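You operate a simulated robot arm through the tools that you are given. There is no shell and no other tool.

You run a simulated two-armed robot. Do the job below in one go: nothing can be reset, and whatever is moved stays where it is left.

TASK
Push the batten to its stop, run the slider up and lock it.
Fine: the batten in the gauge lane; the gauge lever frees and locks the red slider.

It is judged by the outcome, as a careful person would: the job done as asked, and still so three seconds after it is handed in. It fails if anything else is knocked over, pushed out of place, dropped, spilled or broken.

THE ROBOT
Two 6-joint arms with fingered hands on one trunk that stands fixed in place. Base frame: the origin is at the foot of the trunk, x ahead of it, y to its left, z up. Units: m, degrees, N and s.
The left shoulder is at [0.07, 0.191, 0.934], the right one opposite. Each reaches about 0.983 m from its shoulder. Payload 4.7 kg a hand.
The tool frame of a hand sits at the grasp point between the pads (the TCP): z along the fingers, y along the line on which they close. The tips reach 0.036 m beyond it. The gripper opens to 0.12 m; its body begins 0.042 m behind the TCP. The gripper is a hand of 5 fingers: y runs from the thumb to the fingers, the wrist lies at [-0.018, -0.113, -0.198] in the tool frame, and closing takes about 1.5 s.
Orientation is told as [roll, pitch, yaw] about the base's x, y, z axes, in that order, counted from this pose: with the fingers straight down and the wrist toward the robot, the tool's x, y and z point along [0, 1, 0], [1, 0, 0] and [0, 0, -1] of the base frame.

THE INTERFACE
- The arms move only by the tool apply_moves. It takes "left_motion", "right_motion" or both (then of equal length, played together; a hand with none holds still); each is a list that holds one entry, the list of rows, each a list of 7 numbers: the turn, a rotation vector about the tool's x, y, z in degrees, then the shift along the tool's x, y, z in m, then the closure, from 0 (fully open) to 1 (shut). In form: [[[ax, ay, az, dx, dy, dz, gripper], ...]]. A call has 1 to 20 rows; each row shifts and turns the commanded pose from where the row before left it, along the tool's axes as they then stand. Each row takes 0.2 s and may step no farther than 0.05 m and 8.6 degrees from the row before; otherwise, or with a gripper value out of range, the whole call is refused. Where a pose cannot be reached the arm comes as near as it can. A force on the tool above 40 N (or 10 N above the force at the start of the call, whichever is more), or a blocked arm, ends the call early, and 0.2 s more pass. Each finger travels about 0.045 m/s and halts on what it meets, pressing with about 25 N; the grip force reading is that of the motor and also rises with nothing between the fingers. The clock runs only during rows and for 0.2 s after the last one: add rows that do not move to give the fingers time. The reply holds the time, the measured pose of the TCP, the force on the tool along the base axes, the opening and the grip force, in the units named above and with some noise, with the torque about the TCP (base axes, N m) and any sound that the robot's microphone picked up.
- Cameras (640 x 400 px; columns grow to the right, rows downward): "scene" is now at [0.1203, 0.0593, 1.2116]; the picture's right is [0.64, -0.77, 0.00], its down [-0.05, -0.04, -1.00] and it looks along [0.77, 0.64, -0.07] (base axes); focal length 338 px, centre (320, 200). "left" rides on the left gripper at [-0.072, -0.091, -0.143] in its tool frame; the picture's right is [-0.80, -0.28, 0.52], its down [0.53, -0.73, 0.42] and it looks along [0.27, 0.62, 0.74] (tool axes); focal length 234 px, centre (320, 200). "right" rides on the right gripper at [0.073, -0.091, -0.143] in its tool frame; the picture's right is [-0.80, 0.28, -0.53], its down [-0.53, -0.73, 0.42] and it looks along [-0.27, 0.62, 0.74] (tool axes); focal length 234 px, centre (320, 200). There is no depth. A picture from a camera that has moved, and an enlarged one, comes with that camera's place and axes in the base frame and with its lens.
- camera(camera): a new picture of that camera. It takes no simulated time.
- raise_lower(by): slides the trunk up (or, below 0, down) by that many m; the arms and the scene camera ride with it, the base frame stays. It gives what a move gives, with no picture.
- hand_shape(shape, hand): the hand has 5 fingers and takes this shape, open, in about a second: jaw (thumb against the fingers, like two jaws); tri (thumb and two fingers); tip (a fingertip pinch); poke (one finger out to press); point (the index stretched); flat (the hand flat); cup (the hand cupped); fist (a fist). The gripper value then closes the fingers along that shape, each until it touches; the sizes above hold for jaw. It gives what a move gives, with no picture.
- head_to(pan, tilt): turns the head with the scene camera to pan (to the left, within 86 degrees either way) and tilt (down, from -29 to 69), counted from straight ahead of the robot. It gives what a move gives.
- enlarge(camera, box): a new picture of the part [left, top, right, bottom] of that camera's present view, enlarged. It takes no simulated time.
- close_job(): hands the job in; it is judged then, once.

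Places have to be worked out from the pictures, the camera data and where the tool is seen. Open the grippers and draw the arms clear of the work before you hand the job in, unless the task says otherwise.

The tools are called after "Request:" as a command line: name --argument value ..., lists and objects as JSON in quotes. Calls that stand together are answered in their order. apply_moves: Moves the arms, as the interface text tells. Its arguments: {"type":"object","properties":{"left_motion":{"type":"array","items":{"type":"array","items":{"type":"array","items":{"type":"number"}}}},"right_motion":{"type":"array","items":{"type":"array","items":{"type":"array","items":{"type":"number"}}}}},"required":[]} The other tools are called the same way: raise_lower (by) moves the trunk up or down; hand_shape (shape, hand) gives the hand a shape; head_to (pan, tilt) turns the head that bears the scene camera; camera (camera) takes a picture; enlarge (camera, box) takes an enlarged picture of a part of a camera's view; close_job () hands the job in.

At the start:

```text
time: 0.0
left_tool_pos: [0.3851, 0.4449, 1.1913]
left_tool_rot: [0.0, 0.0, 0.0]
left_wrist_force: [-0.4, 0.3, 0.0]
left_torque: [0.02, 0.05, 0.0]
left_grip_width: 0.1198
left_grasp_force: 0.0
left_shape: jaw
right_tool_pos: [0.6696, 0.0934, 1.2442]
right_tool_rot: [0.0, 0.0, 0.1]
right_wrist_force: [-0.8, 1.3, -0.8]
right_torque: [0.01, 0.0, 0.0]
right_grip_width: 0.1197
right_grasp_force: 0.0
right_shape: jaw
trunk travel left (down, up): [-0.411, 0.529]
head pan, tilt (commanded): [39.8, 3.7]
```

scene: 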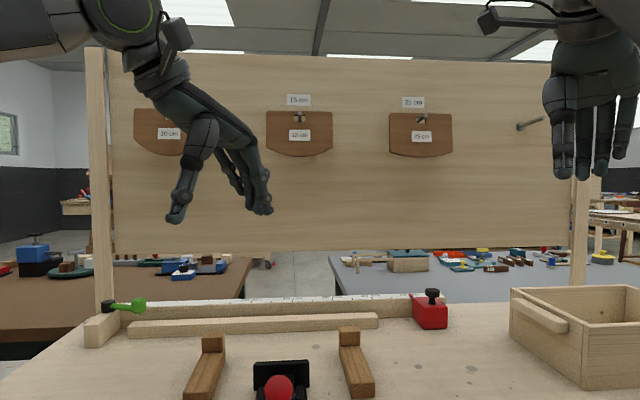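
right: 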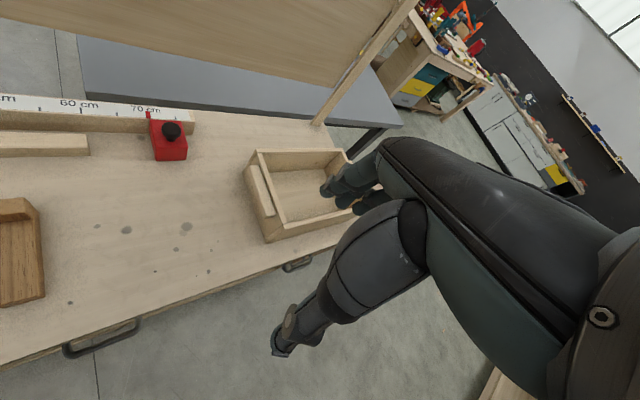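
left: 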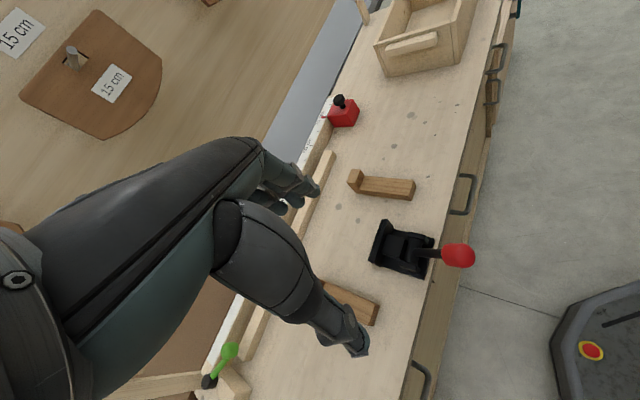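

I see a bench with a ruled fence, a batten lying in front of it, a red slider with a black knob at the far right end, a green lever at the left end, and a black box with a red ball lever in the middle. I'll look more closely before moving.

Request:
enlarge --camera "scene" --box '[60, 260, 300, 400]'

Request:
enlarge --camera "scene" --box '[280, 260, 520, 400]'

Request:
enlarge --camera "left" --box '[180, 60, 480, 400]'

Request:
head_to --pan 40 --tilt 35

```text
2.67 times, centred on (180, 330) of scene
camera zoom: at [0.1203, 0.0593, 1.2116], right [0.64, -0.77, 0.0], down [-0.05, -0.04, -1.0], along [0.77, 0.64, -0.07], focal length 901 px, centre (693, -147)
```

zoom: 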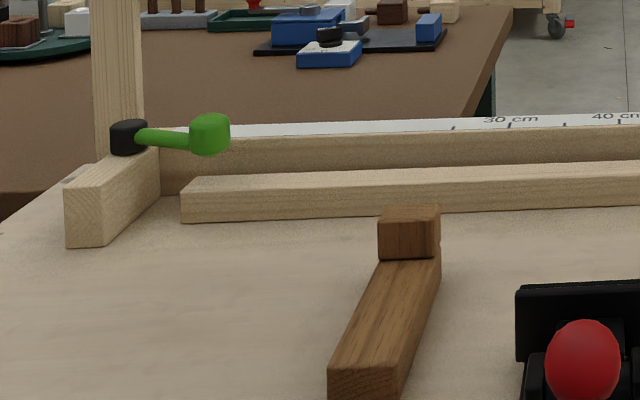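

```text
2.67 times, centred on (400, 330) of scene
camera zoom: at [0.1203, 0.0593, 1.2116], right [0.64, -0.77, 0.0], down [-0.05, -0.04, -1.0], along [0.77, 0.64, -0.07], focal length 901 px, centre (107, -147)
```

zoom: 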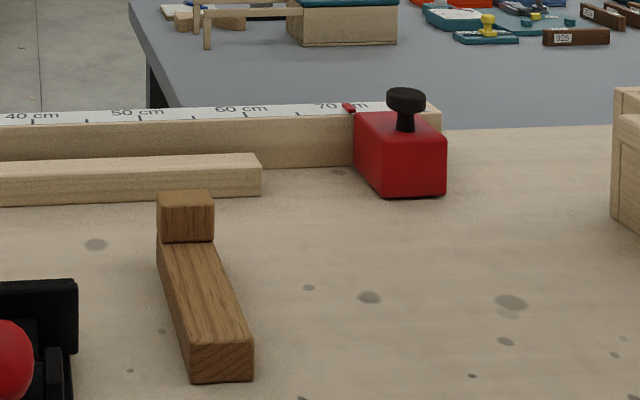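

```text
1.18 times, centred on (330, 230) of left
camera zoom: at [0.2953, 0.3743, 1.334], right [-0.28, -0.8, -0.52], down [-0.73, 0.53, -0.42], along [0.62, 0.27, -0.74], focal length 276 px, centre (308, 165)
```

zoom: 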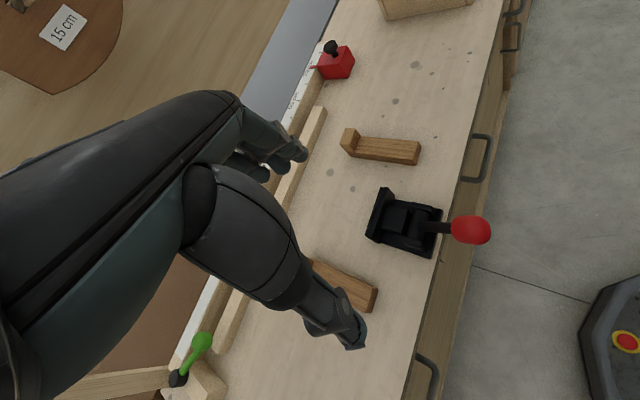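

```text
time: 1.0
left_tool_pos: [0.3863, 0.4458, 1.1911]
left_tool_rot: [0.0, -0.1, 0.0]
left_wrist_force: [0.9, -0.9, -0.1]
left_torque: [-0.02, 0.02, 0.0]
left_grip_width: 0.1197
left_grasp_force: 0.0
left_shape: jaw
right_tool_pos: [0.6719, 0.0929, 1.2454]
right_tool_rot: [-0.1, 0.0, 0.0]
right_wrist_force: [0.8, -0.5, -0.2]
right_torque: [-0.02, 0.02, 0.02]
right_grip_width: 0.1195
right_grasp_force: 0.0
right_shape: jaw
trunk travel left (down, up): [-0.411, 0.529]
head pan, tilt (commanded): [40.0, 35.0]
```

The head is now tilted down; I'll take the new view.

Request:
camera --camera "scene"

Request:
enlarge --camera "scene" --box '[180, 100, 460, 275]'

Request:
enlarge --camera "right" --box '[0, 60, 240, 210]'

```text
taken
camera scene: at [0.1175, 0.0575, 1.1615], right [0.64, -0.77, 0.0], down [-0.44, -0.37, -0.82], along [0.63, 0.53, -0.57], focal length 338 px, centre (320, 200)
```

scene: 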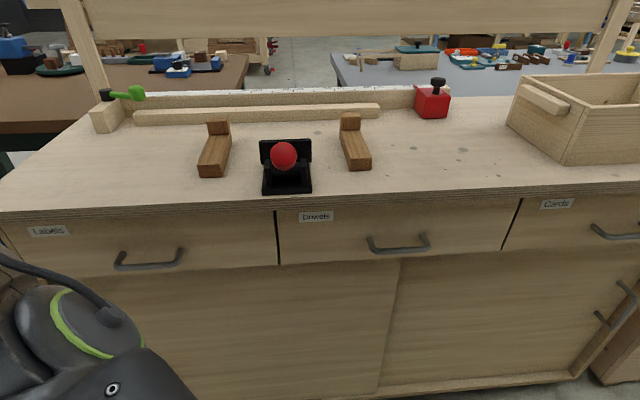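

```text
2.29 times, centred on (320, 188) of scene
camera zoom: at [0.1175, 0.0575, 1.1615], right [0.64, -0.77, 0.0], down [-0.44, -0.37, -0.82], along [0.63, 0.53, -0.57], focal length 772 px, centre (320, 229)
```

zoom: 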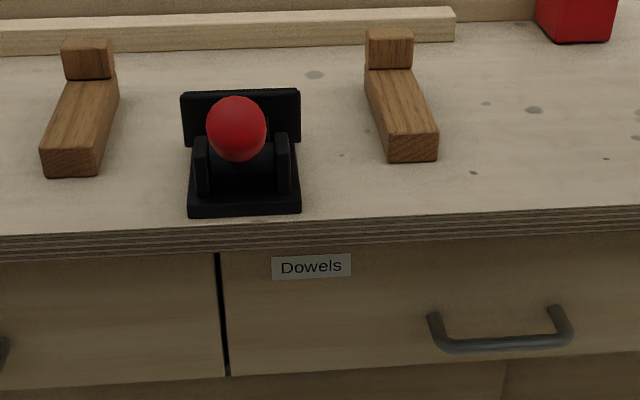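

```text
2.67 times, centred on (120, 135) of right
camera zoom: at [0.5801, 0.1648, 1.388], right [0.28, -0.8, 0.53], down [-0.73, -0.53, -0.42], along [0.62, -0.27, -0.74], focal length 624 px, centre (853, 373)
```

zoom: 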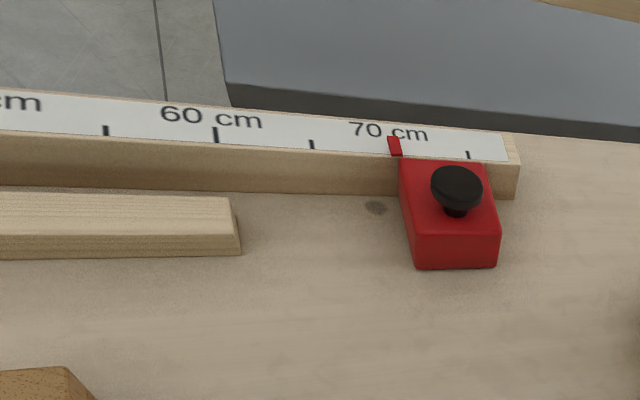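

The table is at about z = 0.86, with the fence running along roughly [0.707, -0.707]. I'll zoom in on the green lever and the black and red device to work out how they operate.

Request:
enlarge --camera "left" --box '[170, 310, 314, 400]'

Request:
enlarge --camera "scene" --box '[80, 70, 240, 170]'

Request:
enlarge --camera "scene" --box '[340, 60, 500, 160]'

Request:
enlarge --camera "left" --box '[320, 160, 480, 300]'

```text
4.44 times, centred on (242, 355) of left
camera zoom: at [0.2953, 0.3743, 1.334], right [-0.28, -0.8, -0.52], down [-0.73, 0.53, -0.42], along [0.62, 0.27, -0.74], focal length 1041 px, centre (667, -489)
```

zoom: 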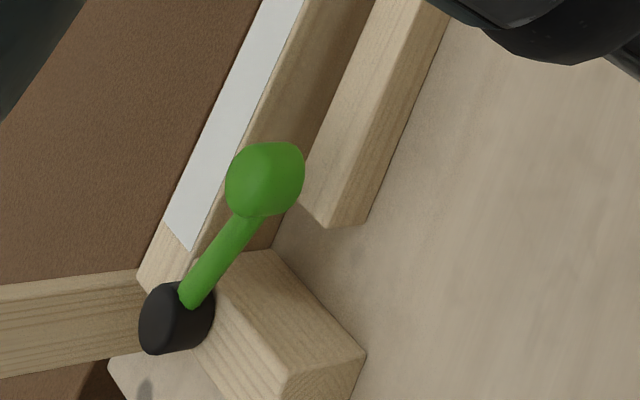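

```text
4.00 times, centred on (160, 120) of scene
camera zoom: at [0.1175, 0.0575, 1.1615], right [0.64, -0.77, 0.0], down [-0.44, -0.37, -0.82], along [0.63, 0.53, -0.57], focal length 1352 px, centre (960, 520)
```

zoom: 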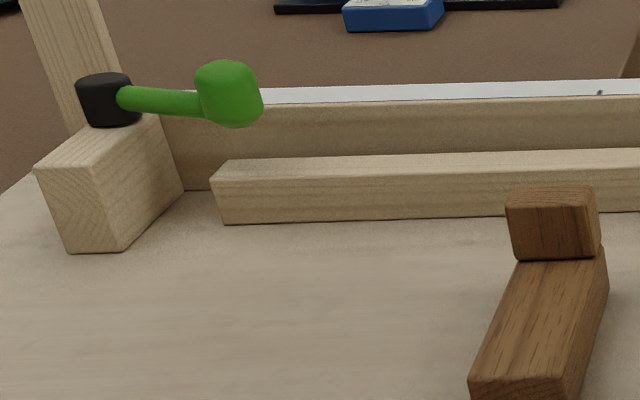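

```text
4.00 times, centred on (420, 110) of scene
camera zoom: at [0.1175, 0.0575, 1.1615], right [0.64, -0.77, 0.0], down [-0.44, -0.37, -0.82], along [0.63, 0.53, -0.57], focal length 1352 px, centre (-80, 560)
```

zoom: 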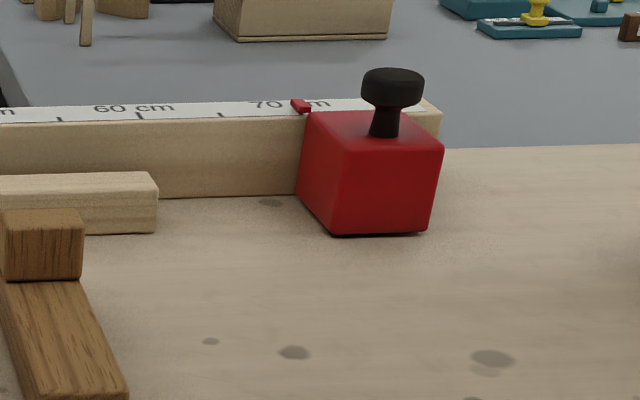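

```text
2.86 times, centred on (400, 230) of left
camera zoom: at [0.2953, 0.3743, 1.334], right [-0.28, -0.8, -0.52], down [-0.73, 0.53, -0.42], along [0.62, 0.27, -0.74], focal length 669 px, centre (91, 114)
```

zoom: 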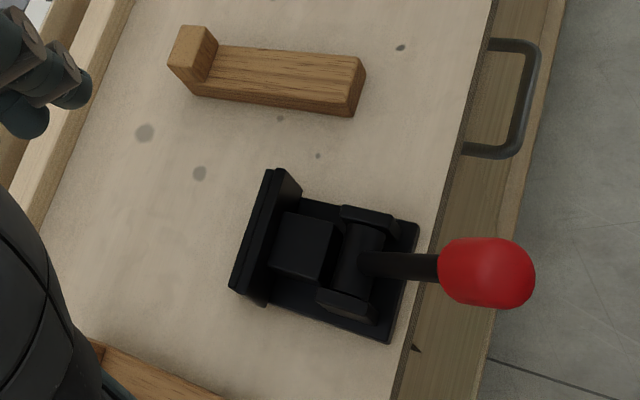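

The green lever sits on the gauge's end block: hub at about (0.39, 0.91, 0.915), knob at about (0.427, 0.84, 0.926). The batten's left end is roughly 4 cm short of the end-block stop, and the slider is at about (0.905, 0.363). I'll draw the right arm back and bring the left hand over the gap between batten and slider for a closer look.

Request:
apply_moves --left_motion '[[[0, 0, 0, -0.002, 0.042, 0, 0], [0, 0, 0, -0.002, 0.042, 0, 0], [0, 0, 0, -0.002, 0.042, 0, 0], [0, 0, 0, -0.002, 0.042, 0, 0], [0, 0, 0, -0.002, 0.042, 0, 0], [0, 0, 0, -0.002, 0.042, 0, 0], [0, 0, 0, -0.002, 0.042, 0, 0], [0, 0, 0, -0.002, 0.042, 0, 0]]]' --right_motion '[[[0, 0, 0, -0.035, -0.025, 0, 0], [0, 0, 0, -0.035, -0.025, 0, 0], [0, 0, 0, -0.035, -0.025, 0, 0], [0, 0, 0, -0.035, -0.025, 0, 0], [0, 0, 0, -0.035, -0.025, 0, 0], [0, 0, 0, -0.035, -0.025, 0, 0], [0, 0, 0, -0.035, -0.025, 0, 0], [0, 0, 0, -0.035, -0.025, 0, 0]]]'

```text
time: 2.8
left_tool_pos: [0.5765, 0.5367, 1.097]
left_tool_rot: [-0.2, -0.2, -0.1]
left_wrist_force: [0.4, -0.3, 0.0]
left_torque: [-0.03, 0.01, -0.02]
left_grip_width: 0.1198
left_grasp_force: 0.0
left_shape: jaw
left hand out of reach, approached as far as the arm can: row 2, 3, 4, 5, 6, 7, 8
right_tool_pos: [0.6141, -0.12, 1.3931]
right_tool_rot: [0.0, 0.1, 0.0]
right_wrist_force: [-0.1, 0.3, -0.3]
right_torque: [0.01, -0.01, -0.03]
right_grip_width: 0.1198
right_grasp_force: 0.1
right_shape: jaw
right hand out of reach, approached as far as the arm can: row 1, 2, 3, 4, 5, 6, 7, 8
trunk travel left (down, up): [-0.411, 0.529]
head pan, tilt (commanded): [40.0, 35.0]
```

The arms could not follow at this height: the hand sits too high relative to the shoulder. I'll raise the trunk so they work from above, then take new pictures.

Request:
raise_lower --by 0.25

Request:
camera --camera "scene"

Request:
camera --camera "left"

```text
time: 5.3
left_tool_pos: [0.5772, 0.539, 1.3484]
left_tool_rot: [-0.1, -0.1, -0.1]
left_wrist_force: [-0.2, -0.1, -1.1]
left_torque: [0.01, 0.02, -0.01]
left_grip_width: 0.1196
left_grasp_force: 0.1
left_shape: jaw
right_tool_pos: [0.6144, -0.1195, 1.6433]
right_tool_rot: [0.0, 0.1, 0.0]
right_wrist_force: [0.0, 0.4, 0.2]
right_torque: [-0.02, 0.0, 0.02]
right_grip_width: 0.1195
right_grasp_force: 0.0
right_shape: jaw
trunk travel left (down, up): [-0.661, 0.279]
head pan, tilt (commanded): [40.0, 35.0]
```

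```text
taken
camera scene: at [0.1177, 0.0575, 1.4113], right [0.64, -0.77, 0.0], down [-0.44, -0.37, -0.82], along [0.63, 0.53, -0.57], focal length 338 px, centre (320, 200)
```

scene: 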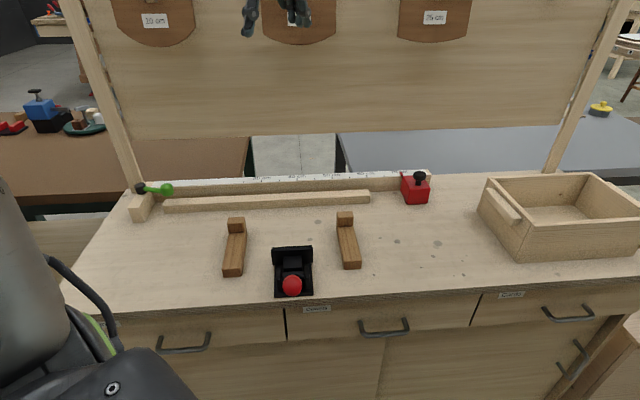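

```text
taken
camera left: at [0.4852, 0.4661, 1.4894], right [-0.28, -0.8, -0.52], down [-0.73, 0.53, -0.43], along [0.62, 0.26, -0.74], focal length 234 px, centre (320, 200)
```

left: 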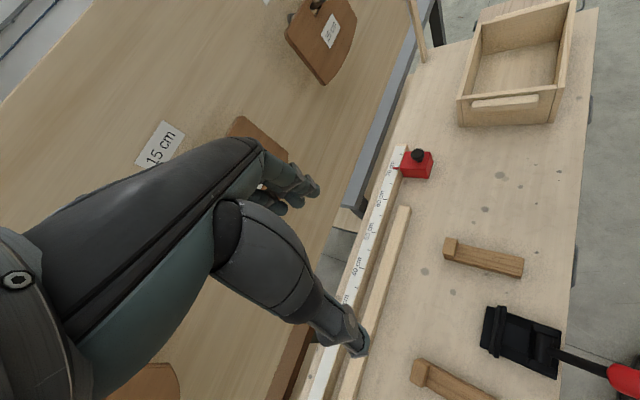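

The view from higher up is better. I'll lower the left hand a little to learn how the commanded pose carries over, and lower the right hand as well.

Request:
apply_moves --left_motion '[[[0, 0, 0, 0, 0, 0.04, 0], [0, 0, 0, 0, 0, 0.04, 0], [0, 0, 0, 0, 0, 0.04, 0]]]' --right_motion '[[[0, 0, 0, -0.02, -0.02, 0.04, 0], [0, 0, 0, -0.02, -0.02, 0.04, 0], [0, 0, 0, -0.02, -0.02, 0.04, 0]]]'

```text
time: 6.1
left_tool_pos: [0.5774, 0.5374, 1.2268]
left_tool_rot: [0.0, -0.2, -0.1]
left_wrist_force: [-0.9, 0.1, 0.7]
left_torque: [-0.01, 0.01, -0.01]
left_grip_width: 0.12
left_grasp_force: 0.0
left_shape: jaw
right_tool_pos: [0.6256, -0.1397, 1.6389]
right_tool_rot: [-0.1, 0.3, 0.0]
right_wrist_force: [-0.7, -0.2, 0.6]
right_torque: [-0.05, 0.02, -0.02]
right_grip_width: 0.1195
right_grasp_force: 0.1
right_shape: jaw
right hand out of reach, approached as far as the arm can: row 1, 2, 3
trunk travel left (down, up): [-0.661, 0.279]
head pan, tilt (commanded): [40.0, 35.0]
```

Each call starts from the measured pose, which makes this easier. Now I'll yaw the left hand 45° so its tool y faces the fence squarely, lowering it a little.

Request:
apply_moves --left_motion '[[[0, 0, -7.5, 0, 0, 0.02, 0], [0, 0, -7.5, 0, 0, 0.02, 0], [0, 0, -7.5, 0, 0, 0.02, 0], [0, 0, -7.5, 0, 0, 0.02, 0], [0, 0, -7.5, 0, 0, 0.02, 0], [0, 0, -7.5, 0, 0, 0.02, 0]]]'

```text
time: 7.5
left_tool_pos: [0.5507, 0.5563, 1.109]
left_tool_rot: [-0.3, -0.1, 44.9]
left_wrist_force: [0.6, -0.3, 0.0]
left_torque: [-0.02, -0.01, 0.0]
left_grip_width: 0.12
left_grasp_force: 0.1
left_shape: jaw
left hand out of reach, approached as far as the arm can: row 5, 6
right_tool_pos: [0.6242, -0.1392, 1.6386]
right_tool_rot: [0.0, 0.1, 0.0]
right_wrist_force: [0.5, 0.8, -0.1]
right_torque: [-0.02, -0.06, -0.03]
right_grip_width: 0.1199
right_grasp_force: 0.0
right_shape: jaw
trunk travel left (down, up): [-0.661, 0.279]
head pan, tilt (commanded): [40.0, 35.0]
```

Straight-down fingers at 45° yaw hit the wrist limit here. I'll tilt the fingers forward about 30°, with the wrist back and lower, and see whether the reach improves.

Request:
apply_moves --left_motion '[[[-8, 0, 0, 0, 0, 0, 0], [-8, 0, 0, 0, 0, 0, 0], [-8, 0, 0, 0, 0, 0, 0], [-8, 0, 0, 0, 0, 0, 0]]]'

```text
time: 8.5
left_tool_pos: [0.5404, 0.5683, 1.1141]
left_tool_rot: [-0.3, -32.1, 45.0]
left_wrist_force: [-0.3, -0.2, 0.1]
left_torque: [0.01, 0.01, 0.03]
left_grip_width: 0.1199
left_grasp_force: 0.1
left_shape: jaw
left hand out of reach, approached as far as the arm can: row 2, 3, 4
right_tool_pos: [0.6256, -0.1393, 1.6392]
right_tool_rot: [0.0, 0.1, 0.0]
right_wrist_force: [-0.2, 1.3, -0.2]
right_torque: [-0.03, 0.02, 0.0]
right_grip_width: 0.1196
right_grasp_force: 0.0
right_shape: jaw
trunk travel left (down, up): [-0.661, 0.279]
head pan, tilt (commanded): [40.0, 35.0]
```

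Orientation is held and position is off by about 1 cm. Next I'll carry the hand at this tilt toward the space over the gap between batten and slider, still about 17 cm above the bench.

Request:
apply_moves --left_motion '[[[0, 0, 0, -0.0378, 0.0029, 0.0107, 0], [0, 0, 0, -0.0378, 0.0029, 0.0107, 0], [0, 0, 0, -0.0378, 0.0029, 0.0107, 0], [0, 0, 0, -0.0378, 0.0029, 0.0107, 0], [0, 0, 0, -0.0378, 0.0029, 0.0107, 0], [0, 0, 0, -0.0378, 0.0029, 0.0107, 0], [0, 0, 0, -0.0378, 0.0029, 0.0107, 0], [0, 0, 0, -0.0378, 0.0029, 0.0107, 0]]]'

Request:
camera --camera "scene"

Request:
camera --camera "left"

```text
time: 10.3
left_tool_pos: [0.5694, 0.5894, 1.1265]
left_tool_rot: [-0.2, -32.0, 45.0]
left_wrist_force: [-0.2, 0.0, -0.5]
left_torque: [0.01, 0.0, 0.0]
left_grip_width: 0.12
left_grasp_force: 0.1
left_shape: jaw
left hand out of reach, approached as far as the arm can: row 1, 2, 3, 4, 5, 6, 7, 8
right_tool_pos: [0.6247, -0.1398, 1.6389]
right_tool_rot: [0.0, 0.1, 0.0]
right_wrist_force: [-0.4, 0.1, 0.6]
right_torque: [-0.04, 0.01, 0.02]
right_grip_width: 0.12
right_grasp_force: 0.0
right_shape: jaw
trunk travel left (down, up): [-0.661, 0.279]
head pan, tilt (commanded): [40.0, 35.0]
```

```text
taken
camera scene: at [0.1177, 0.0575, 1.4114], right [0.64, -0.77, 0.0], down [-0.44, -0.37, -0.82], along [0.63, 0.53, -0.57], focal length 338 px, centre (320, 200)
```

scene: 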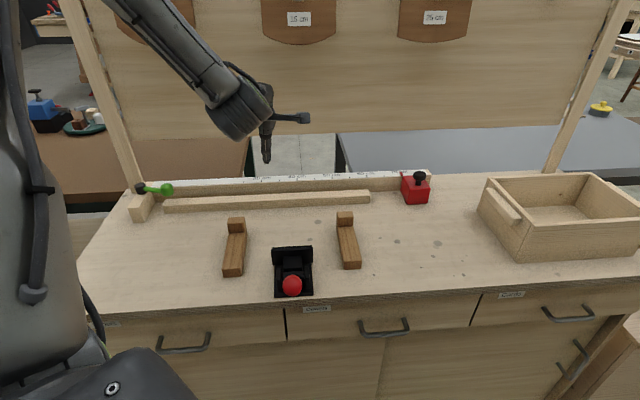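

```text
taken
camera left: at [0.5118, 0.4311, 1.2003], right [0.6, -0.54, -0.59], down [-0.65, 0.1, -0.75], along [0.46, 0.83, -0.3], focal length 234 px, centre (320, 200)
```

left: 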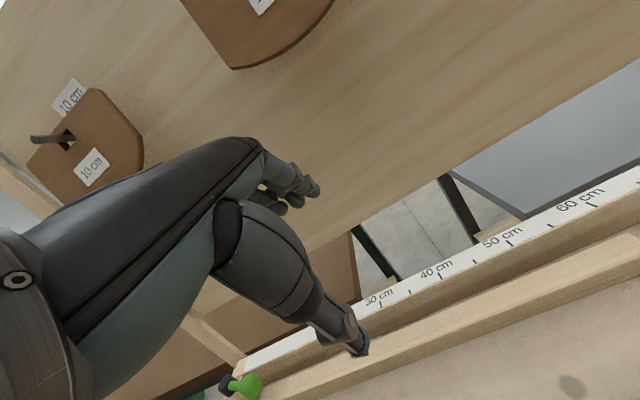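

The arm resists moving right at 45° yaw. I'll undo the tilt and yaw and test which orientation allows the reach toward the slider.

Request:
apply_moves --left_motion '[[[8, 0, 0, 0, 0, 0, 0], [8, 0, 0, 0, 0, 0, 0], [8, 0, 0, 0, 0, 0, 0], [8, 0, 0, 0, 0, 0, 0], [0, 0, 7.5, 0, 0, -0.01, 0], [0, 0, 7.5, 0, 0, -0.01, 0], [0, 0, 7.5, 0, 0, -0.01, 0], [0, 0, 7.5, 0, 0, -0.01, 0], [0, 0, 7.5, 0, 0, -0.01, 0], [0, 0, 7.5, 0, 0, -0.01, 0]]]'

Request:
apply_moves --left_motion '[[[0, 0, 0, -0.02, 0.03, 0, 0], [0, 0, 0, -0.02, 0.03, 0, 0], [0, 0, 0, -0.02, 0.03, 0, 0], [0, 0, 0, -0.02, 0.03, 0, 0]]]'

Request:
camera --camera "scene"

```text
time: 12.5
left_tool_pos: [0.57, 0.5882, 1.1896]
left_tool_rot: [0.0, -0.1, -0.1]
left_wrist_force: [0.1, 0.7, -1.2]
left_torque: [-0.02, 0.02, -0.03]
left_grip_width: 0.1196
left_grasp_force: 0.1
left_shape: jaw
right_tool_pos: [0.6246, -0.1394, 1.6392]
right_tool_rot: [0.1, 0.2, 0.0]
right_wrist_force: [-0.4, -0.5, 0.4]
right_torque: [-0.01, 0.0, 0.0]
right_grip_width: 0.1198
right_grasp_force: 0.1
right_shape: jaw
trunk travel left (down, up): [-0.661, 0.279]
head pan, tilt (commanded): [40.0, 35.0]
```

```text
time: 13.5
left_tool_pos: [0.6208, 0.5449, 1.1863]
left_tool_rot: [-0.1, -0.2, -0.1]
left_wrist_force: [-0.4, -0.5, 0.4]
left_torque: [0.03, 0.0, -0.01]
left_grip_width: 0.1198
left_grasp_force: 0.0
left_shape: jaw
left hand out of reach, approached as far as the arm can: row 2, 3, 4
right_tool_pos: [0.6254, -0.1398, 1.6392]
right_tool_rot: [0.0, 0.3, 0.0]
right_wrist_force: [-0.3, -0.5, -0.3]
right_torque: [0.02, -0.01, 0.0]
right_grip_width: 0.1196
right_grasp_force: 0.0
right_shape: jaw
trunk travel left (down, up): [-0.661, 0.279]
head pan, tilt (commanded): [40.0, 35.0]
```

```text
taken
camera scene: at [0.1179, 0.0569, 1.4114], right [0.64, -0.77, 0.0], down [-0.44, -0.37, -0.82], along [0.63, 0.53, -0.57], focal length 338 px, centre (320, 200)
```

scene: 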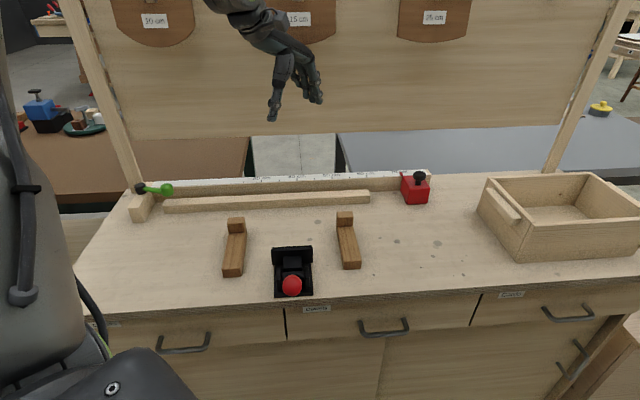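

The hand stopped near (0.62, 0.545) again. I'll turn the head toward the left arm to see how its links lie before choosing another posture.

Request:
head_to --pan 75 --tilt 0

Request:
camera --camera "scene"

Request:
head_to --pan 60 --tilt -25

Request:
camera --camera "scene"

```text
time: 14.6
left_tool_pos: [0.6214, 0.5467, 1.1849]
left_tool_rot: [-0.1, -0.2, -0.1]
left_wrist_force: [0.0, 0.4, -0.3]
left_torque: [0.01, 0.01, -0.01]
left_grip_width: 0.1197
left_grasp_force: 0.1
left_shape: jaw
right_tool_pos: [0.6235, -0.1402, 1.6397]
right_tool_rot: [0.0, 0.2, 0.0]
right_wrist_force: [-0.4, -0.1, 0.2]
right_torque: [-0.02, -0.04, 0.0]
right_grip_width: 0.1197
right_grasp_force: 0.1
right_shape: jaw
trunk travel left (down, up): [-0.661, 0.279]
head pan, tilt (commanded): [75.0, 0.0]
```

```text
taken
camera scene: at [0.0733, 0.088, 1.4675], right [0.97, -0.26, 0.0], down [0.0, 0.0, -1.0], along [0.26, 0.97, 0.0], focal length 338 px, centre (320, 200)
```

scene: 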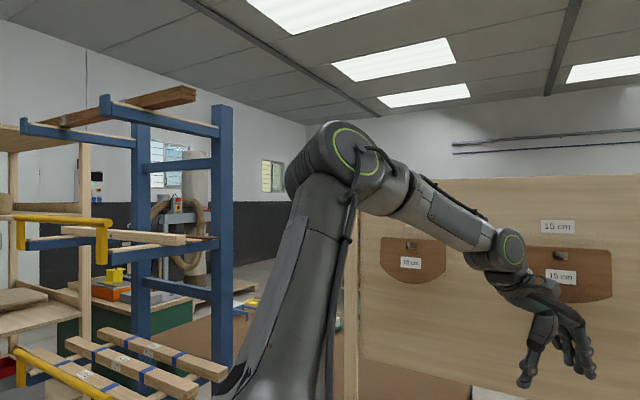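

```text
time: 15.4
left_tool_pos: [0.621, 0.5458, 1.1859]
left_tool_rot: [-0.1, -0.1, -0.1]
left_wrist_force: [0.3, -0.9, 1.3]
left_torque: [0.01, 0.02, 0.0]
left_grip_width: 0.12
left_grasp_force: 0.0
left_shape: jaw
right_tool_pos: [0.6262, -0.1395, 1.6396]
right_tool_rot: [0.0, 0.0, 0.0]
right_wrist_force: [1.0, -0.1, -0.2]
right_torque: [-0.02, -0.03, -0.02]
right_grip_width: 0.1197
right_grasp_force: 0.0
right_shape: jaw
trunk travel left (down, up): [-0.661, 0.279]
head pan, tilt (commanded): [60.0, -25.0]
```

```text
taken
camera scene: at [0.0857, 0.0624, 1.5032], right [0.87, -0.5, 0.0], down [0.21, 0.37, -0.91], along [0.45, 0.79, 0.42], focal length 338 px, centre (320, 200)
```

scene: 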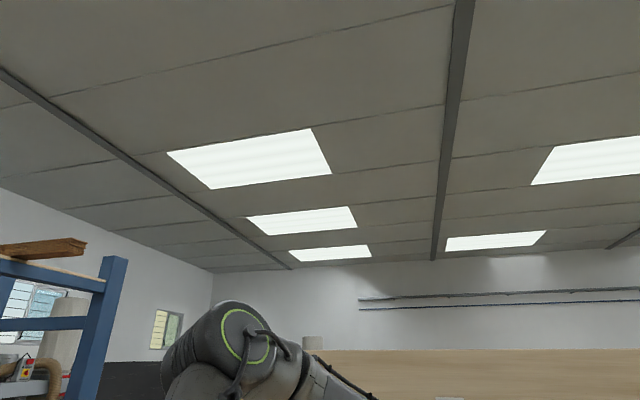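

The upper arm rises to a high elbow out on the left, and the forearm comes forward and down. I'll test a negative yaw (fingers turned to the right) together with a forward reach.

Request:
apply_moves --left_motion '[[[0, 0, 7.5, 0, 0, 0, 0], [0, 0, 7.5, 0, 0, 0, 0], [0, 0, 7.5, 0, 0, 0, 0], [0, 0, 7.5, 0, 0, 0, 0]]]'

Request:
apply_moves --left_motion '[[[0, 0, 0, 0.008, 0.0388, 0, 0], [0, 0, 0, 0.008, 0.0388, 0, 0], [0, 0, 0, 0.008, 0.0388, 0, 0], [0, 0, 0, 0.008, 0.0388, 0, 0]]]'

Request:
apply_moves --left_motion '[[[0, 0, 0, 0, 0, 0.04, 0], [0, 0, 0, 0, 0, 0.04, 0], [0, 0, 0, 0, 0, 0.04, 0]]]'

```text
time: 16.4
left_tool_pos: [0.5576, 0.545, 1.1885]
left_tool_rot: [-0.1, -0.3, -30.2]
left_wrist_force: [-0.5, -0.1, 0.0]
left_torque: [0.04, -0.01, 0.03]
left_grip_width: 0.1199
left_grasp_force: 0.1
left_shape: jaw
left hand out of reach, approached as far as the arm can: row 1, 2, 3, 4
right_tool_pos: [0.6224, -0.1408, 1.6395]
right_tool_rot: [-0.1, 0.1, 0.0]
right_wrist_force: [0.6, 1.0, -0.2]
right_torque: [0.02, 0.0, 0.01]
right_grip_width: 0.1195
right_grasp_force: 0.1
right_shape: jaw
trunk travel left (down, up): [-0.661, 0.279]
head pan, tilt (commanded): [60.0, -25.0]
```

```text
time: 17.4
left_tool_pos: [0.5577, 0.519, 1.1912]
left_tool_rot: [0.1, -0.2, -30.0]
left_wrist_force: [0.3, -0.2, -0.5]
left_torque: [0.01, -0.03, 0.04]
left_grip_width: 0.1197
left_grasp_force: 0.0
left_shape: jaw
left hand out of reach, approached as far as the arm can: row 1, 2, 3, 4
right_tool_pos: [0.6255, -0.1407, 1.6395]
right_tool_rot: [0.0, 0.1, 0.0]
right_wrist_force: [-0.2, 0.1, 0.1]
right_torque: [-0.01, 0.01, -0.01]
right_grip_width: 0.1197
right_grasp_force: 0.0
right_shape: jaw
trunk travel left (down, up): [-0.661, 0.279]
head pan, tilt (commanded): [60.0, -25.0]
```

```text
time: 18.2
left_tool_pos: [0.5386, 0.5242, 1.0758]
left_tool_rot: [0.1, -0.1, -30.0]
left_wrist_force: [0.6, -0.2, 0.0]
left_torque: [0.0, 0.0, 0.0]
left_grip_width: 0.12
left_grasp_force: 0.0
left_shape: jaw
left hand out of reach, approached as far as the arm can: row 2, 3
right_tool_pos: [0.6245, -0.1398, 1.639]
right_tool_rot: [-0.1, 0.1, 0.0]
right_wrist_force: [-0.7, -0.5, 0.5]
right_torque: [0.02, 0.02, 0.02]
right_grip_width: 0.1197
right_grasp_force: 0.1
right_shape: jaw
trunk travel left (down, up): [-0.661, 0.279]
head pan, tilt (commanded): [60.0, -25.0]
```

Negative yaw shortens the reach instead. I'll return to yaw 0 and try very small, slow steps forward to see whether this is a true limit or just slow convergence.

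Request:
apply_moves --left_motion '[[[0, 0, -7.5, 0, 0, -0.02, 0], [0, 0, -7.5, 0, 0, -0.02, 0], [0, 0, -7.5, 0, 0, -0.02, 0], [0, 0, -7.5, 0, 0, -0.02, 0]]]'

Request:
apply_moves --left_motion '[[[0, 0, 0, -0.01, 0.01, 0, 0], [0, 0, 0, -0.01, 0.01, 0, 0], [0, 0, 0, -0.01, 0.01, 0, 0], [0, 0, 0, -0.01, 0.01, 0, 0], [0, 0, 0, -0.01, 0.01, 0, 0], [0, 0, 0, -0.01, 0.01, 0, 0], [0, 0, 0, -0.01, 0.01, 0, 0], [0, 0, 0, -0.01, 0.01, 0, 0], [0, 0, 0, -0.01, 0.01, 0, 0], [0, 0, 0, -0.01, 0.01, 0, 0], [0, 0, 0, -0.01, 0.01, 0, 0], [0, 0, 0, -0.01, 0.01, 0, 0]]]'

Request:
head_to --pan 60 --tilt 0

Request:
camera --camera "scene"

```text
time: 19.2
left_tool_pos: [0.5397, 0.521, 1.1568]
left_tool_rot: [0.0, -0.3, 0.0]
left_wrist_force: [-0.1, -0.4, -0.3]
left_torque: [0.01, 0.02, 0.02]
left_grip_width: 0.12
left_grasp_force: 0.1
left_shape: jaw
right_tool_pos: [0.6239, -0.1417, 1.6405]
right_tool_rot: [0.0, 0.2, 0.0]
right_wrist_force: [-0.8, 0.3, -0.3]
right_torque: [0.04, 0.0, -0.01]
right_grip_width: 0.1197
right_grasp_force: 0.2
right_shape: jaw
trunk travel left (down, up): [-0.661, 0.279]
head pan, tilt (commanded): [60.0, -25.0]
```

```text
time: 21.8
left_tool_pos: [0.5811, 0.4772, 1.1557]
left_tool_rot: [-0.1, -0.2, -0.1]
left_wrist_force: [-0.4, -0.4, -0.2]
left_torque: [-0.02, 0.01, -0.02]
left_grip_width: 0.1197
left_grasp_force: 0.0
left_shape: jaw
left hand out of reach, approached as far as the arm can: row 5, 6, 7, 8, 9, 10, 11, 12
right_tool_pos: [0.625, -0.1395, 1.6393]
right_tool_rot: [-0.1, 0.1, 0.1]
right_wrist_force: [0.4, -0.4, -0.1]
right_torque: [-0.02, 0.01, -0.01]
right_grip_width: 0.1196
right_grasp_force: 0.2
right_shape: jaw
trunk travel left (down, up): [-0.661, 0.279]
head pan, tilt (commanded): [60.0, -25.0]
```

```text
time: 22.7
left_tool_pos: [0.5815, 0.4765, 1.156]
left_tool_rot: [0.0, -0.2, -0.2]
left_wrist_force: [0.7, -1.3, -0.3]
left_torque: [-0.01, -0.01, 0.01]
left_grip_width: 0.1201
left_grasp_force: 0.0
left_shape: jaw
right_tool_pos: [0.6239, -0.1401, 1.6397]
right_tool_rot: [0.0, 0.1, -0.1]
right_wrist_force: [0.6, 0.9, 0.4]
right_torque: [0.0, 0.02, -0.01]
right_grip_width: 0.1198
right_grasp_force: 0.2
right_shape: jaw
trunk travel left (down, up): [-0.661, 0.279]
head pan, tilt (commanded): [60.0, 0.0]
```

```text
taken
camera scene: at [0.0951, 0.0787, 1.4676], right [0.87, -0.5, 0.0], down [0.0, 0.0, -1.0], along [0.5, 0.87, 0.0], focal length 338 px, centre (320, 200)
```

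scene: 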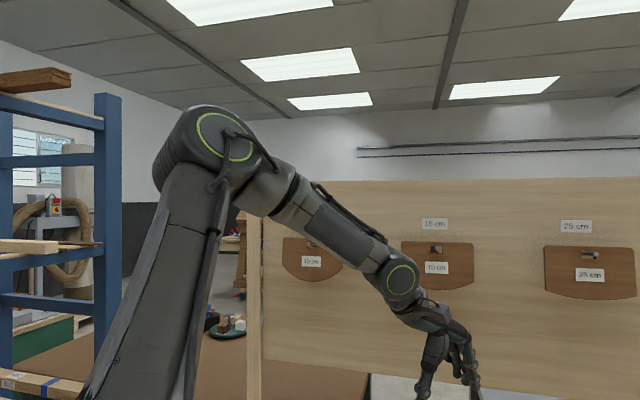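

That is a hard limit at (0.58, 0.48) with the upper arm hardly moving. I'll test at yaw 0 with the fingers tilted well forward, which straightens the wrist, then press forward again.

Request:
apply_moves --left_motion '[[[-8, 0, 0, 0, 0, 0, 0], [-8, 0, 0, 0, 0, 0, 0], [-8, 0, 0, 0, 0, 0, 0], [-8, 0, 0, 0, 0, 0, 0], [-8, 0, 0, 0, 0, 0, 0]]]'

Request:
apply_moves --left_motion '[[[0, 0, 0, 0, 0.02, 0.02, 0], [0, 0, 0, 0, 0.02, 0.02, 0], [0, 0, 0, 0, 0.02, 0.02, 0], [0, 0, 0, 0, 0.02, 0.02, 0]]]'

Request:
camera --camera "scene"

```text
time: 23.9
left_tool_pos: [0.5754, 0.4812, 1.1416]
left_tool_rot: [-6.4, -35.9, 6.9]
left_wrist_force: [0.9, -2.3, 5.4]
left_torque: [0.33, 0.1, -0.03]
left_grip_width: 0.1198
left_grasp_force: 0.1
left_shape: jaw
right_tool_pos: [0.6236, -0.1383, 1.6398]
right_tool_rot: [-0.1, 0.1, 0.0]
right_wrist_force: [0.2, 0.7, 0.0]
right_torque: [-0.04, 0.02, 0.01]
right_grip_width: 0.1196
right_grasp_force: 0.1
right_shape: jaw
trunk travel left (down, up): [-0.661, 0.279]
head pan, tilt (commanded): [60.0, 0.0]
```

```text
time: 24.9
left_tool_pos: [0.6689, 0.4933, 1.1541]
left_tool_rot: [-0.2, -40.0, 0.1]
left_wrist_force: [1.2, 0.7, -0.3]
left_torque: [0.03, 0.0, 0.03]
left_grip_width: 0.1198
left_grasp_force: 0.0
left_shape: jaw
left hand out of reach, approached as far as the arm can: row 3, 4
right_tool_pos: [0.6225, -0.1382, 1.6404]
right_tool_rot: [-0.1, 0.2, 0.0]
right_wrist_force: [0.0, 0.6, 0.0]
right_torque: [-0.07, -0.03, 0.01]
right_grip_width: 0.1199
right_grasp_force: 0.0
right_shape: jaw
trunk travel left (down, up): [-0.661, 0.279]
head pan, tilt (commanded): [60.0, 0.0]
```

```text
taken
camera scene: at [0.0943, 0.0803, 1.4675], right [0.87, -0.5, 0.0], down [0.0, 0.0, -1.0], along [0.5, 0.87, 0.0], focal length 338 px, centre (320, 200)
```

scene: 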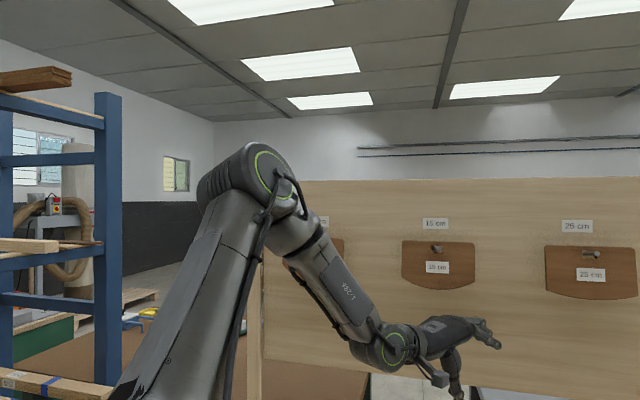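

Tilting forward moved the upper arm and gained about 9 cm (x = 0.669 now). I'll tilt further toward horizontal fingers and push forward again, still well above the bench.

Request:
apply_moves --left_motion '[[[-8, 0, 0, 0, 0, 0, 0], [-8, 0, 0, 0, 0, 0, 0], [-8, 0, 0, 0, 0, 0, 0], [0, 0, 0, 0, 0.01, 0.02, 0], [0, 0, 0, 0, 0.01, 0.02, 0], [0, 0, 0, 0, 0.01, 0.02, 0], [0, 0, 0, 0, 0.01, 0.02, 0]]]'

Request:
camera --camera "scene"

```text
time: 26.5
left_tool_pos: [0.6561, 0.4964, 1.1975]
left_tool_rot: [0.0, -64.1, 0.0]
left_wrist_force: [0.1, 0.4, -0.1]
left_torque: [-0.02, 0.01, -0.02]
left_grip_width: 0.1201
left_grasp_force: 0.0
left_shape: jaw
left hand out of reach, approached as far as the arm can: row 1, 2, 3, 4, 5, 6, 7
right_tool_pos: [0.6242, -0.1404, 1.6394]
right_tool_rot: [0.0, 0.2, 0.0]
right_wrist_force: [-0.2, 0.6, -1.5]
right_torque: [-0.02, -0.01, 0.04]
right_grip_width: 0.1194
right_grasp_force: 0.0
right_shape: jaw
trunk travel left (down, up): [-0.661, 0.279]
head pan, tilt (commanded): [60.0, 0.0]
```

```text
taken
camera scene: at [0.0948, 0.0786, 1.4675], right [0.87, -0.5, 0.0], down [0.0, 0.0, -1.0], along [0.5, 0.87, 0.0], focal length 338 px, centre (320, 200)
```

scene: 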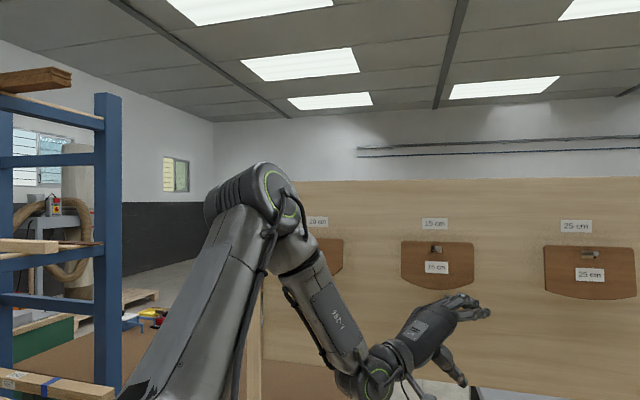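

The elbow hardly moves in these limit postures. I'll look at the right arm's posture for comparison, since it started reaching farther forward.

Request:
head_to --pan -60 --tilt 0

Request:
camera --camera "scene"

```text
time: 28.5
left_tool_pos: [0.6562, 0.4963, 1.1964]
left_tool_rot: [0.1, -64.0, 0.1]
left_wrist_force: [-0.4, 0.2, 0.4]
left_torque: [-0.02, 0.01, 0.02]
left_grip_width: 0.1201
left_grasp_force: 0.1
left_shape: jaw
right_tool_pos: [0.624, -0.1396, 1.6403]
right_tool_rot: [0.0, 0.0, 0.0]
right_wrist_force: [0.7, -0.3, -0.2]
right_torque: [0.0, 0.02, 0.02]
right_grip_width: 0.1195
right_grasp_force: 0.1
right_shape: jaw
trunk travel left (down, up): [-0.661, 0.279]
head pan, tilt (commanded): [-60.0, 0.0]
```

```text
taken
camera scene: at [0.0952, -0.0771, 1.4675], right [-0.87, -0.5, 0.0], down [0.0, 0.0, -1.0], along [0.5, -0.87, 0.0], focal length 338 px, centre (320, 200)
```

scene: 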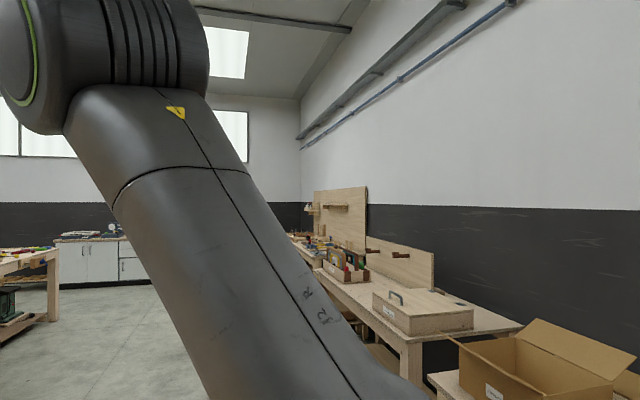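

The right arm is stretched straight, so its limits differ. For the left arm I suspect a wrist singularity, with palm and forearm aligned, when the fingers point straight down. I'll keep the tilt near 45°, where the wrist is clearly bent, and test moving down and forward in small steps.

Request:
apply_moves --left_motion '[[[8, 0, 0, 0, 0, 0, 0], [8, 0, 0, 0, 0, 0, 0], [0, 0, 0, 0, -0.02, 0, 0], [0, 0, 0, 0, -0.013, 0.013, 0], [0, 0, 0, 0, -0.013, 0.013, 0], [0, 0, 0, 0, -0.013, 0.013, 0], [0, 0, 0, 0, -0.013, 0.013, 0]]]'

Request:
apply_moves --left_motion '[[[0, 0, 0, 0, 0.01, 0.01, 0], [0, 0, 0, 0, 0.01, 0.01, 0], [0, 0, 0, 0, 0.01, 0.01, 0], [0, 0, 0, 0, 0.01, 0.01, 0], [0, 0, 0, 0, 0.01, 0.01, 0], [0, 0, 0, 0, 0.01, 0.01, 0]]]'

Request:
head_to --pan 60 --tilt 10

Request:
camera --camera "scene"

```text
time: 30.1
left_tool_pos: [0.6449, 0.4968, 1.1083]
left_tool_rot: [0.4, -48.0, -0.1]
left_wrist_force: [0.5, -0.6, -0.5]
left_torque: [0.02, 0.0, 0.0]
left_grip_width: 0.12
left_grasp_force: 0.1
left_shape: jaw
right_tool_pos: [0.6246, -0.1403, 1.6389]
right_tool_rot: [0.0, 0.1, 0.0]
right_wrist_force: [-0.2, 0.2, -0.1]
right_torque: [-0.02, 0.04, -0.01]
right_grip_width: 0.1197
right_grasp_force: 0.0
right_shape: jaw
trunk travel left (down, up): [-0.661, 0.279]
head pan, tilt (commanded): [-60.0, 0.0]
```

```text
time: 31.5
left_tool_pos: [0.6532, 0.4978, 1.1285]
left_tool_rot: [0.1, -48.1, -0.1]
left_wrist_force: [0.1, 0.6, 0.3]
left_torque: [-0.02, 0.02, 0.03]
left_grip_width: 0.1199
left_grasp_force: 0.0
left_shape: jaw
left hand out of reach, approached as far as the arm can: row 1, 2, 3, 4, 5, 6
right_tool_pos: [0.625, -0.1386, 1.64]
right_tool_rot: [-0.1, 0.1, 0.0]
right_wrist_force: [0.4, -0.2, 0.2]
right_torque: [-0.04, 0.01, 0.04]
right_grip_width: 0.1196
right_grasp_force: 0.3
right_shape: jaw
trunk travel left (down, up): [-0.661, 0.279]
head pan, tilt (commanded): [-60.0, 0.0]
```

```text
time: 33.5
left_tool_pos: [0.6523, 0.4978, 1.1283]
left_tool_rot: [0.2, -48.1, 0.0]
left_wrist_force: [0.8, 0.2, 0.1]
left_torque: [0.03, 0.03, -0.04]
left_grip_width: 0.1202
left_grasp_force: 0.0
left_shape: jaw
right_tool_pos: [0.6244, -0.1393, 1.6394]
right_tool_rot: [0.0, 0.2, 0.0]
right_wrist_force: [-1.1, 0.3, -0.1]
right_torque: [0.0, 0.02, 0.01]
right_grip_width: 0.1196
right_grasp_force: 0.1
right_shape: jaw
trunk travel left (down, up): [-0.661, 0.279]
head pan, tilt (commanded): [60.0, 10.0]
```

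```text
taken
camera scene: at [0.0967, 0.0813, 1.4515], right [0.87, -0.5, 0.0], down [-0.09, -0.15, -0.98], along [0.49, 0.85, -0.17], focal length 338 px, centre (320, 200)
```

scene: 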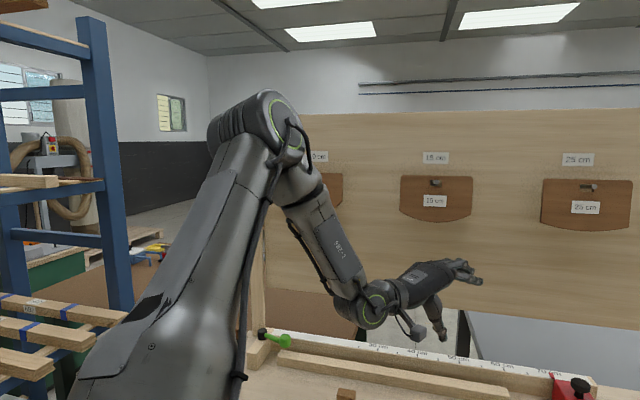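

The constraint pushes the hand back whenever I go forward and right, which suggests a base-joint limit by heading. I'll shift left first and then reach forward, to find which joint is limiting.

Request:
apply_moves --left_motion '[[[0, 0, 0, 0.0375, -0.01, -0.01, 0], [0, 0, 0, 0.0375, 0, 0, 0], [0, 0, 0, 0.0375, 0, 0, 0], [0, 0, 0, 0.0375, 0, 0, 0]]]'

Request:
apply_moves --left_motion '[[[0, 0, 0, 0, 0.015, 0.015, 0], [0, 0, 0, 0, 0.015, 0.015, 0], [0, 0, 0, 0, 0.015, 0.015, 0], [0, 0, 0, 0, 0.015, 0.015, 0], [0, 0, 0, 0, 0.015, 0.015, 0], [0, 0, 0, 0, 0.015, 0.015, 0]]]'

Request:
camera --camera "scene"

```text
time: 34.5
left_tool_pos: [0.6221, 0.6473, 1.1348]
left_tool_rot: [-0.2, -48.1, 0.2]
left_wrist_force: [-0.8, 0.8, -1.2]
left_torque: [-0.01, -0.03, -0.05]
left_grip_width: 0.1198
left_grasp_force: 0.0
left_shape: jaw
left hand out of reach, approached as far as the arm can: row 3, 4
right_tool_pos: [0.6211, -0.1378, 1.6412]
right_tool_rot: [-0.3, 0.0, 0.0]
right_wrist_force: [-0.9, 0.1, 0.7]
right_torque: [-0.08, -0.03, -0.02]
right_grip_width: 0.1193
right_grasp_force: 0.1
right_shape: jaw
trunk travel left (down, up): [-0.661, 0.279]
head pan, tilt (commanded): [60.0, 10.0]
```

```text
time: 35.9
left_tool_pos: [0.6429, 0.6228, 1.1656]
left_tool_rot: [0.0, -48.0, 0.0]
left_wrist_force: [0.4, -0.3, 0.6]
left_torque: [0.01, 0.03, 0.01]
left_grip_width: 0.1202
left_grasp_force: 0.1
left_shape: jaw
left hand out of reach, approached as far as the arm can: row 1, 2, 3, 4, 5, 6
right_tool_pos: [0.6246, -0.1413, 1.6391]
right_tool_rot: [0.0, 0.3, 0.0]
right_wrist_force: [-0.2, -0.3, 0.1]
right_torque: [0.02, 0.03, -0.01]
right_grip_width: 0.1197
right_grasp_force: 0.0
right_shape: jaw
trunk travel left (down, up): [-0.661, 0.279]
head pan, tilt (commanded): [60.0, 10.0]
```

```text
taken
camera scene: at [0.097, 0.0806, 1.4515], right [0.87, -0.5, 0.0], down [-0.09, -0.15, -0.98], along [0.49, 0.85, -0.17], focal length 338 px, centre (320, 200)
```

scene: 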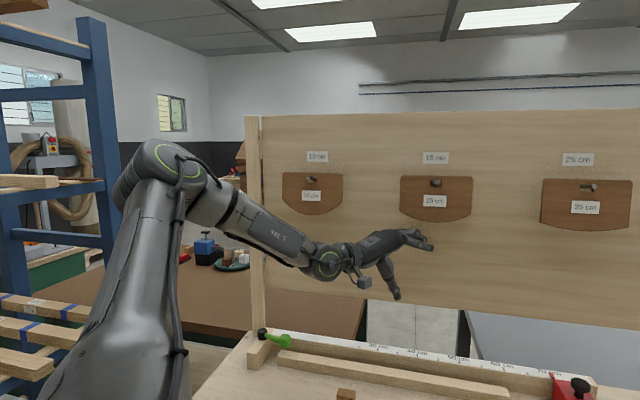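

I need to understand the wrist joints, so I'll zoom in on the elbow, wrist and hand in the current view.

Request:
enlarge --camera "scene" --box '[280, 210, 450, 316]'

Request:
enlarge --camera "scene" --box '[30, 120, 350, 400]'

Request:
camera --camera "right"

```text
3.76 times, centred on (365, 263) of scene
camera zoom: at [0.097, 0.0806, 1.4515], right [0.87, -0.5, 0.0], down [-0.09, -0.15, -0.98], along [0.49, 0.85, -0.17], focal length 1272 px, centre (151, -37)
```

zoom: 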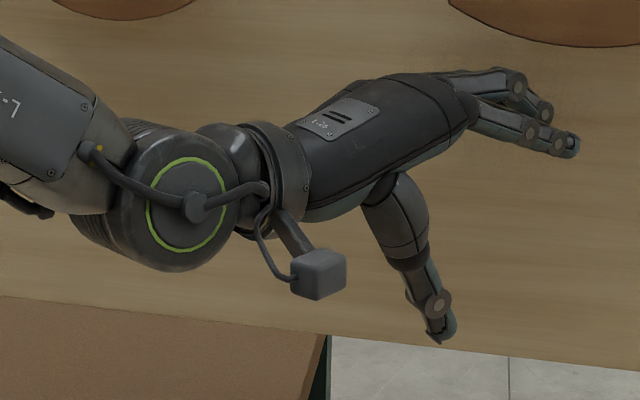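

```text
1.43 times, centred on (190, 260) of scene
camera zoom: at [0.097, 0.0806, 1.4515], right [0.87, -0.5, 0.0], down [-0.09, -0.15, -0.98], along [0.49, 0.85, -0.17], focal length 483 px, centre (506, 114)
```

zoom: 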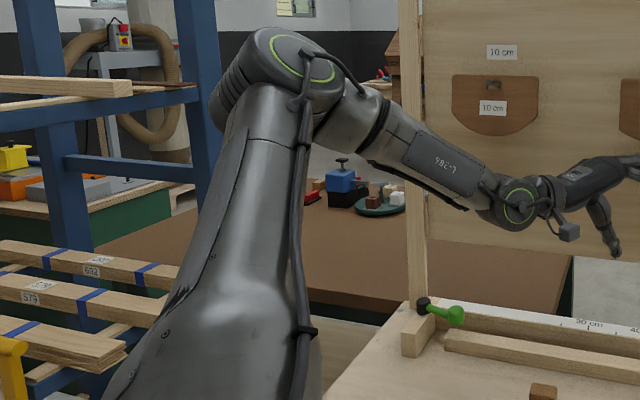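

```text
taken
camera right: at [0.5338, -0.0693, 1.7827], right [0.28, -0.8, 0.52], down [-0.73, -0.53, -0.42], along [0.62, -0.27, -0.74], focal length 234 px, centre (320, 200)
```

right: 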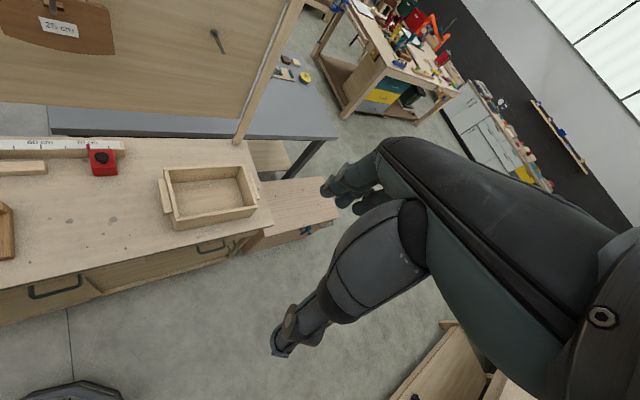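

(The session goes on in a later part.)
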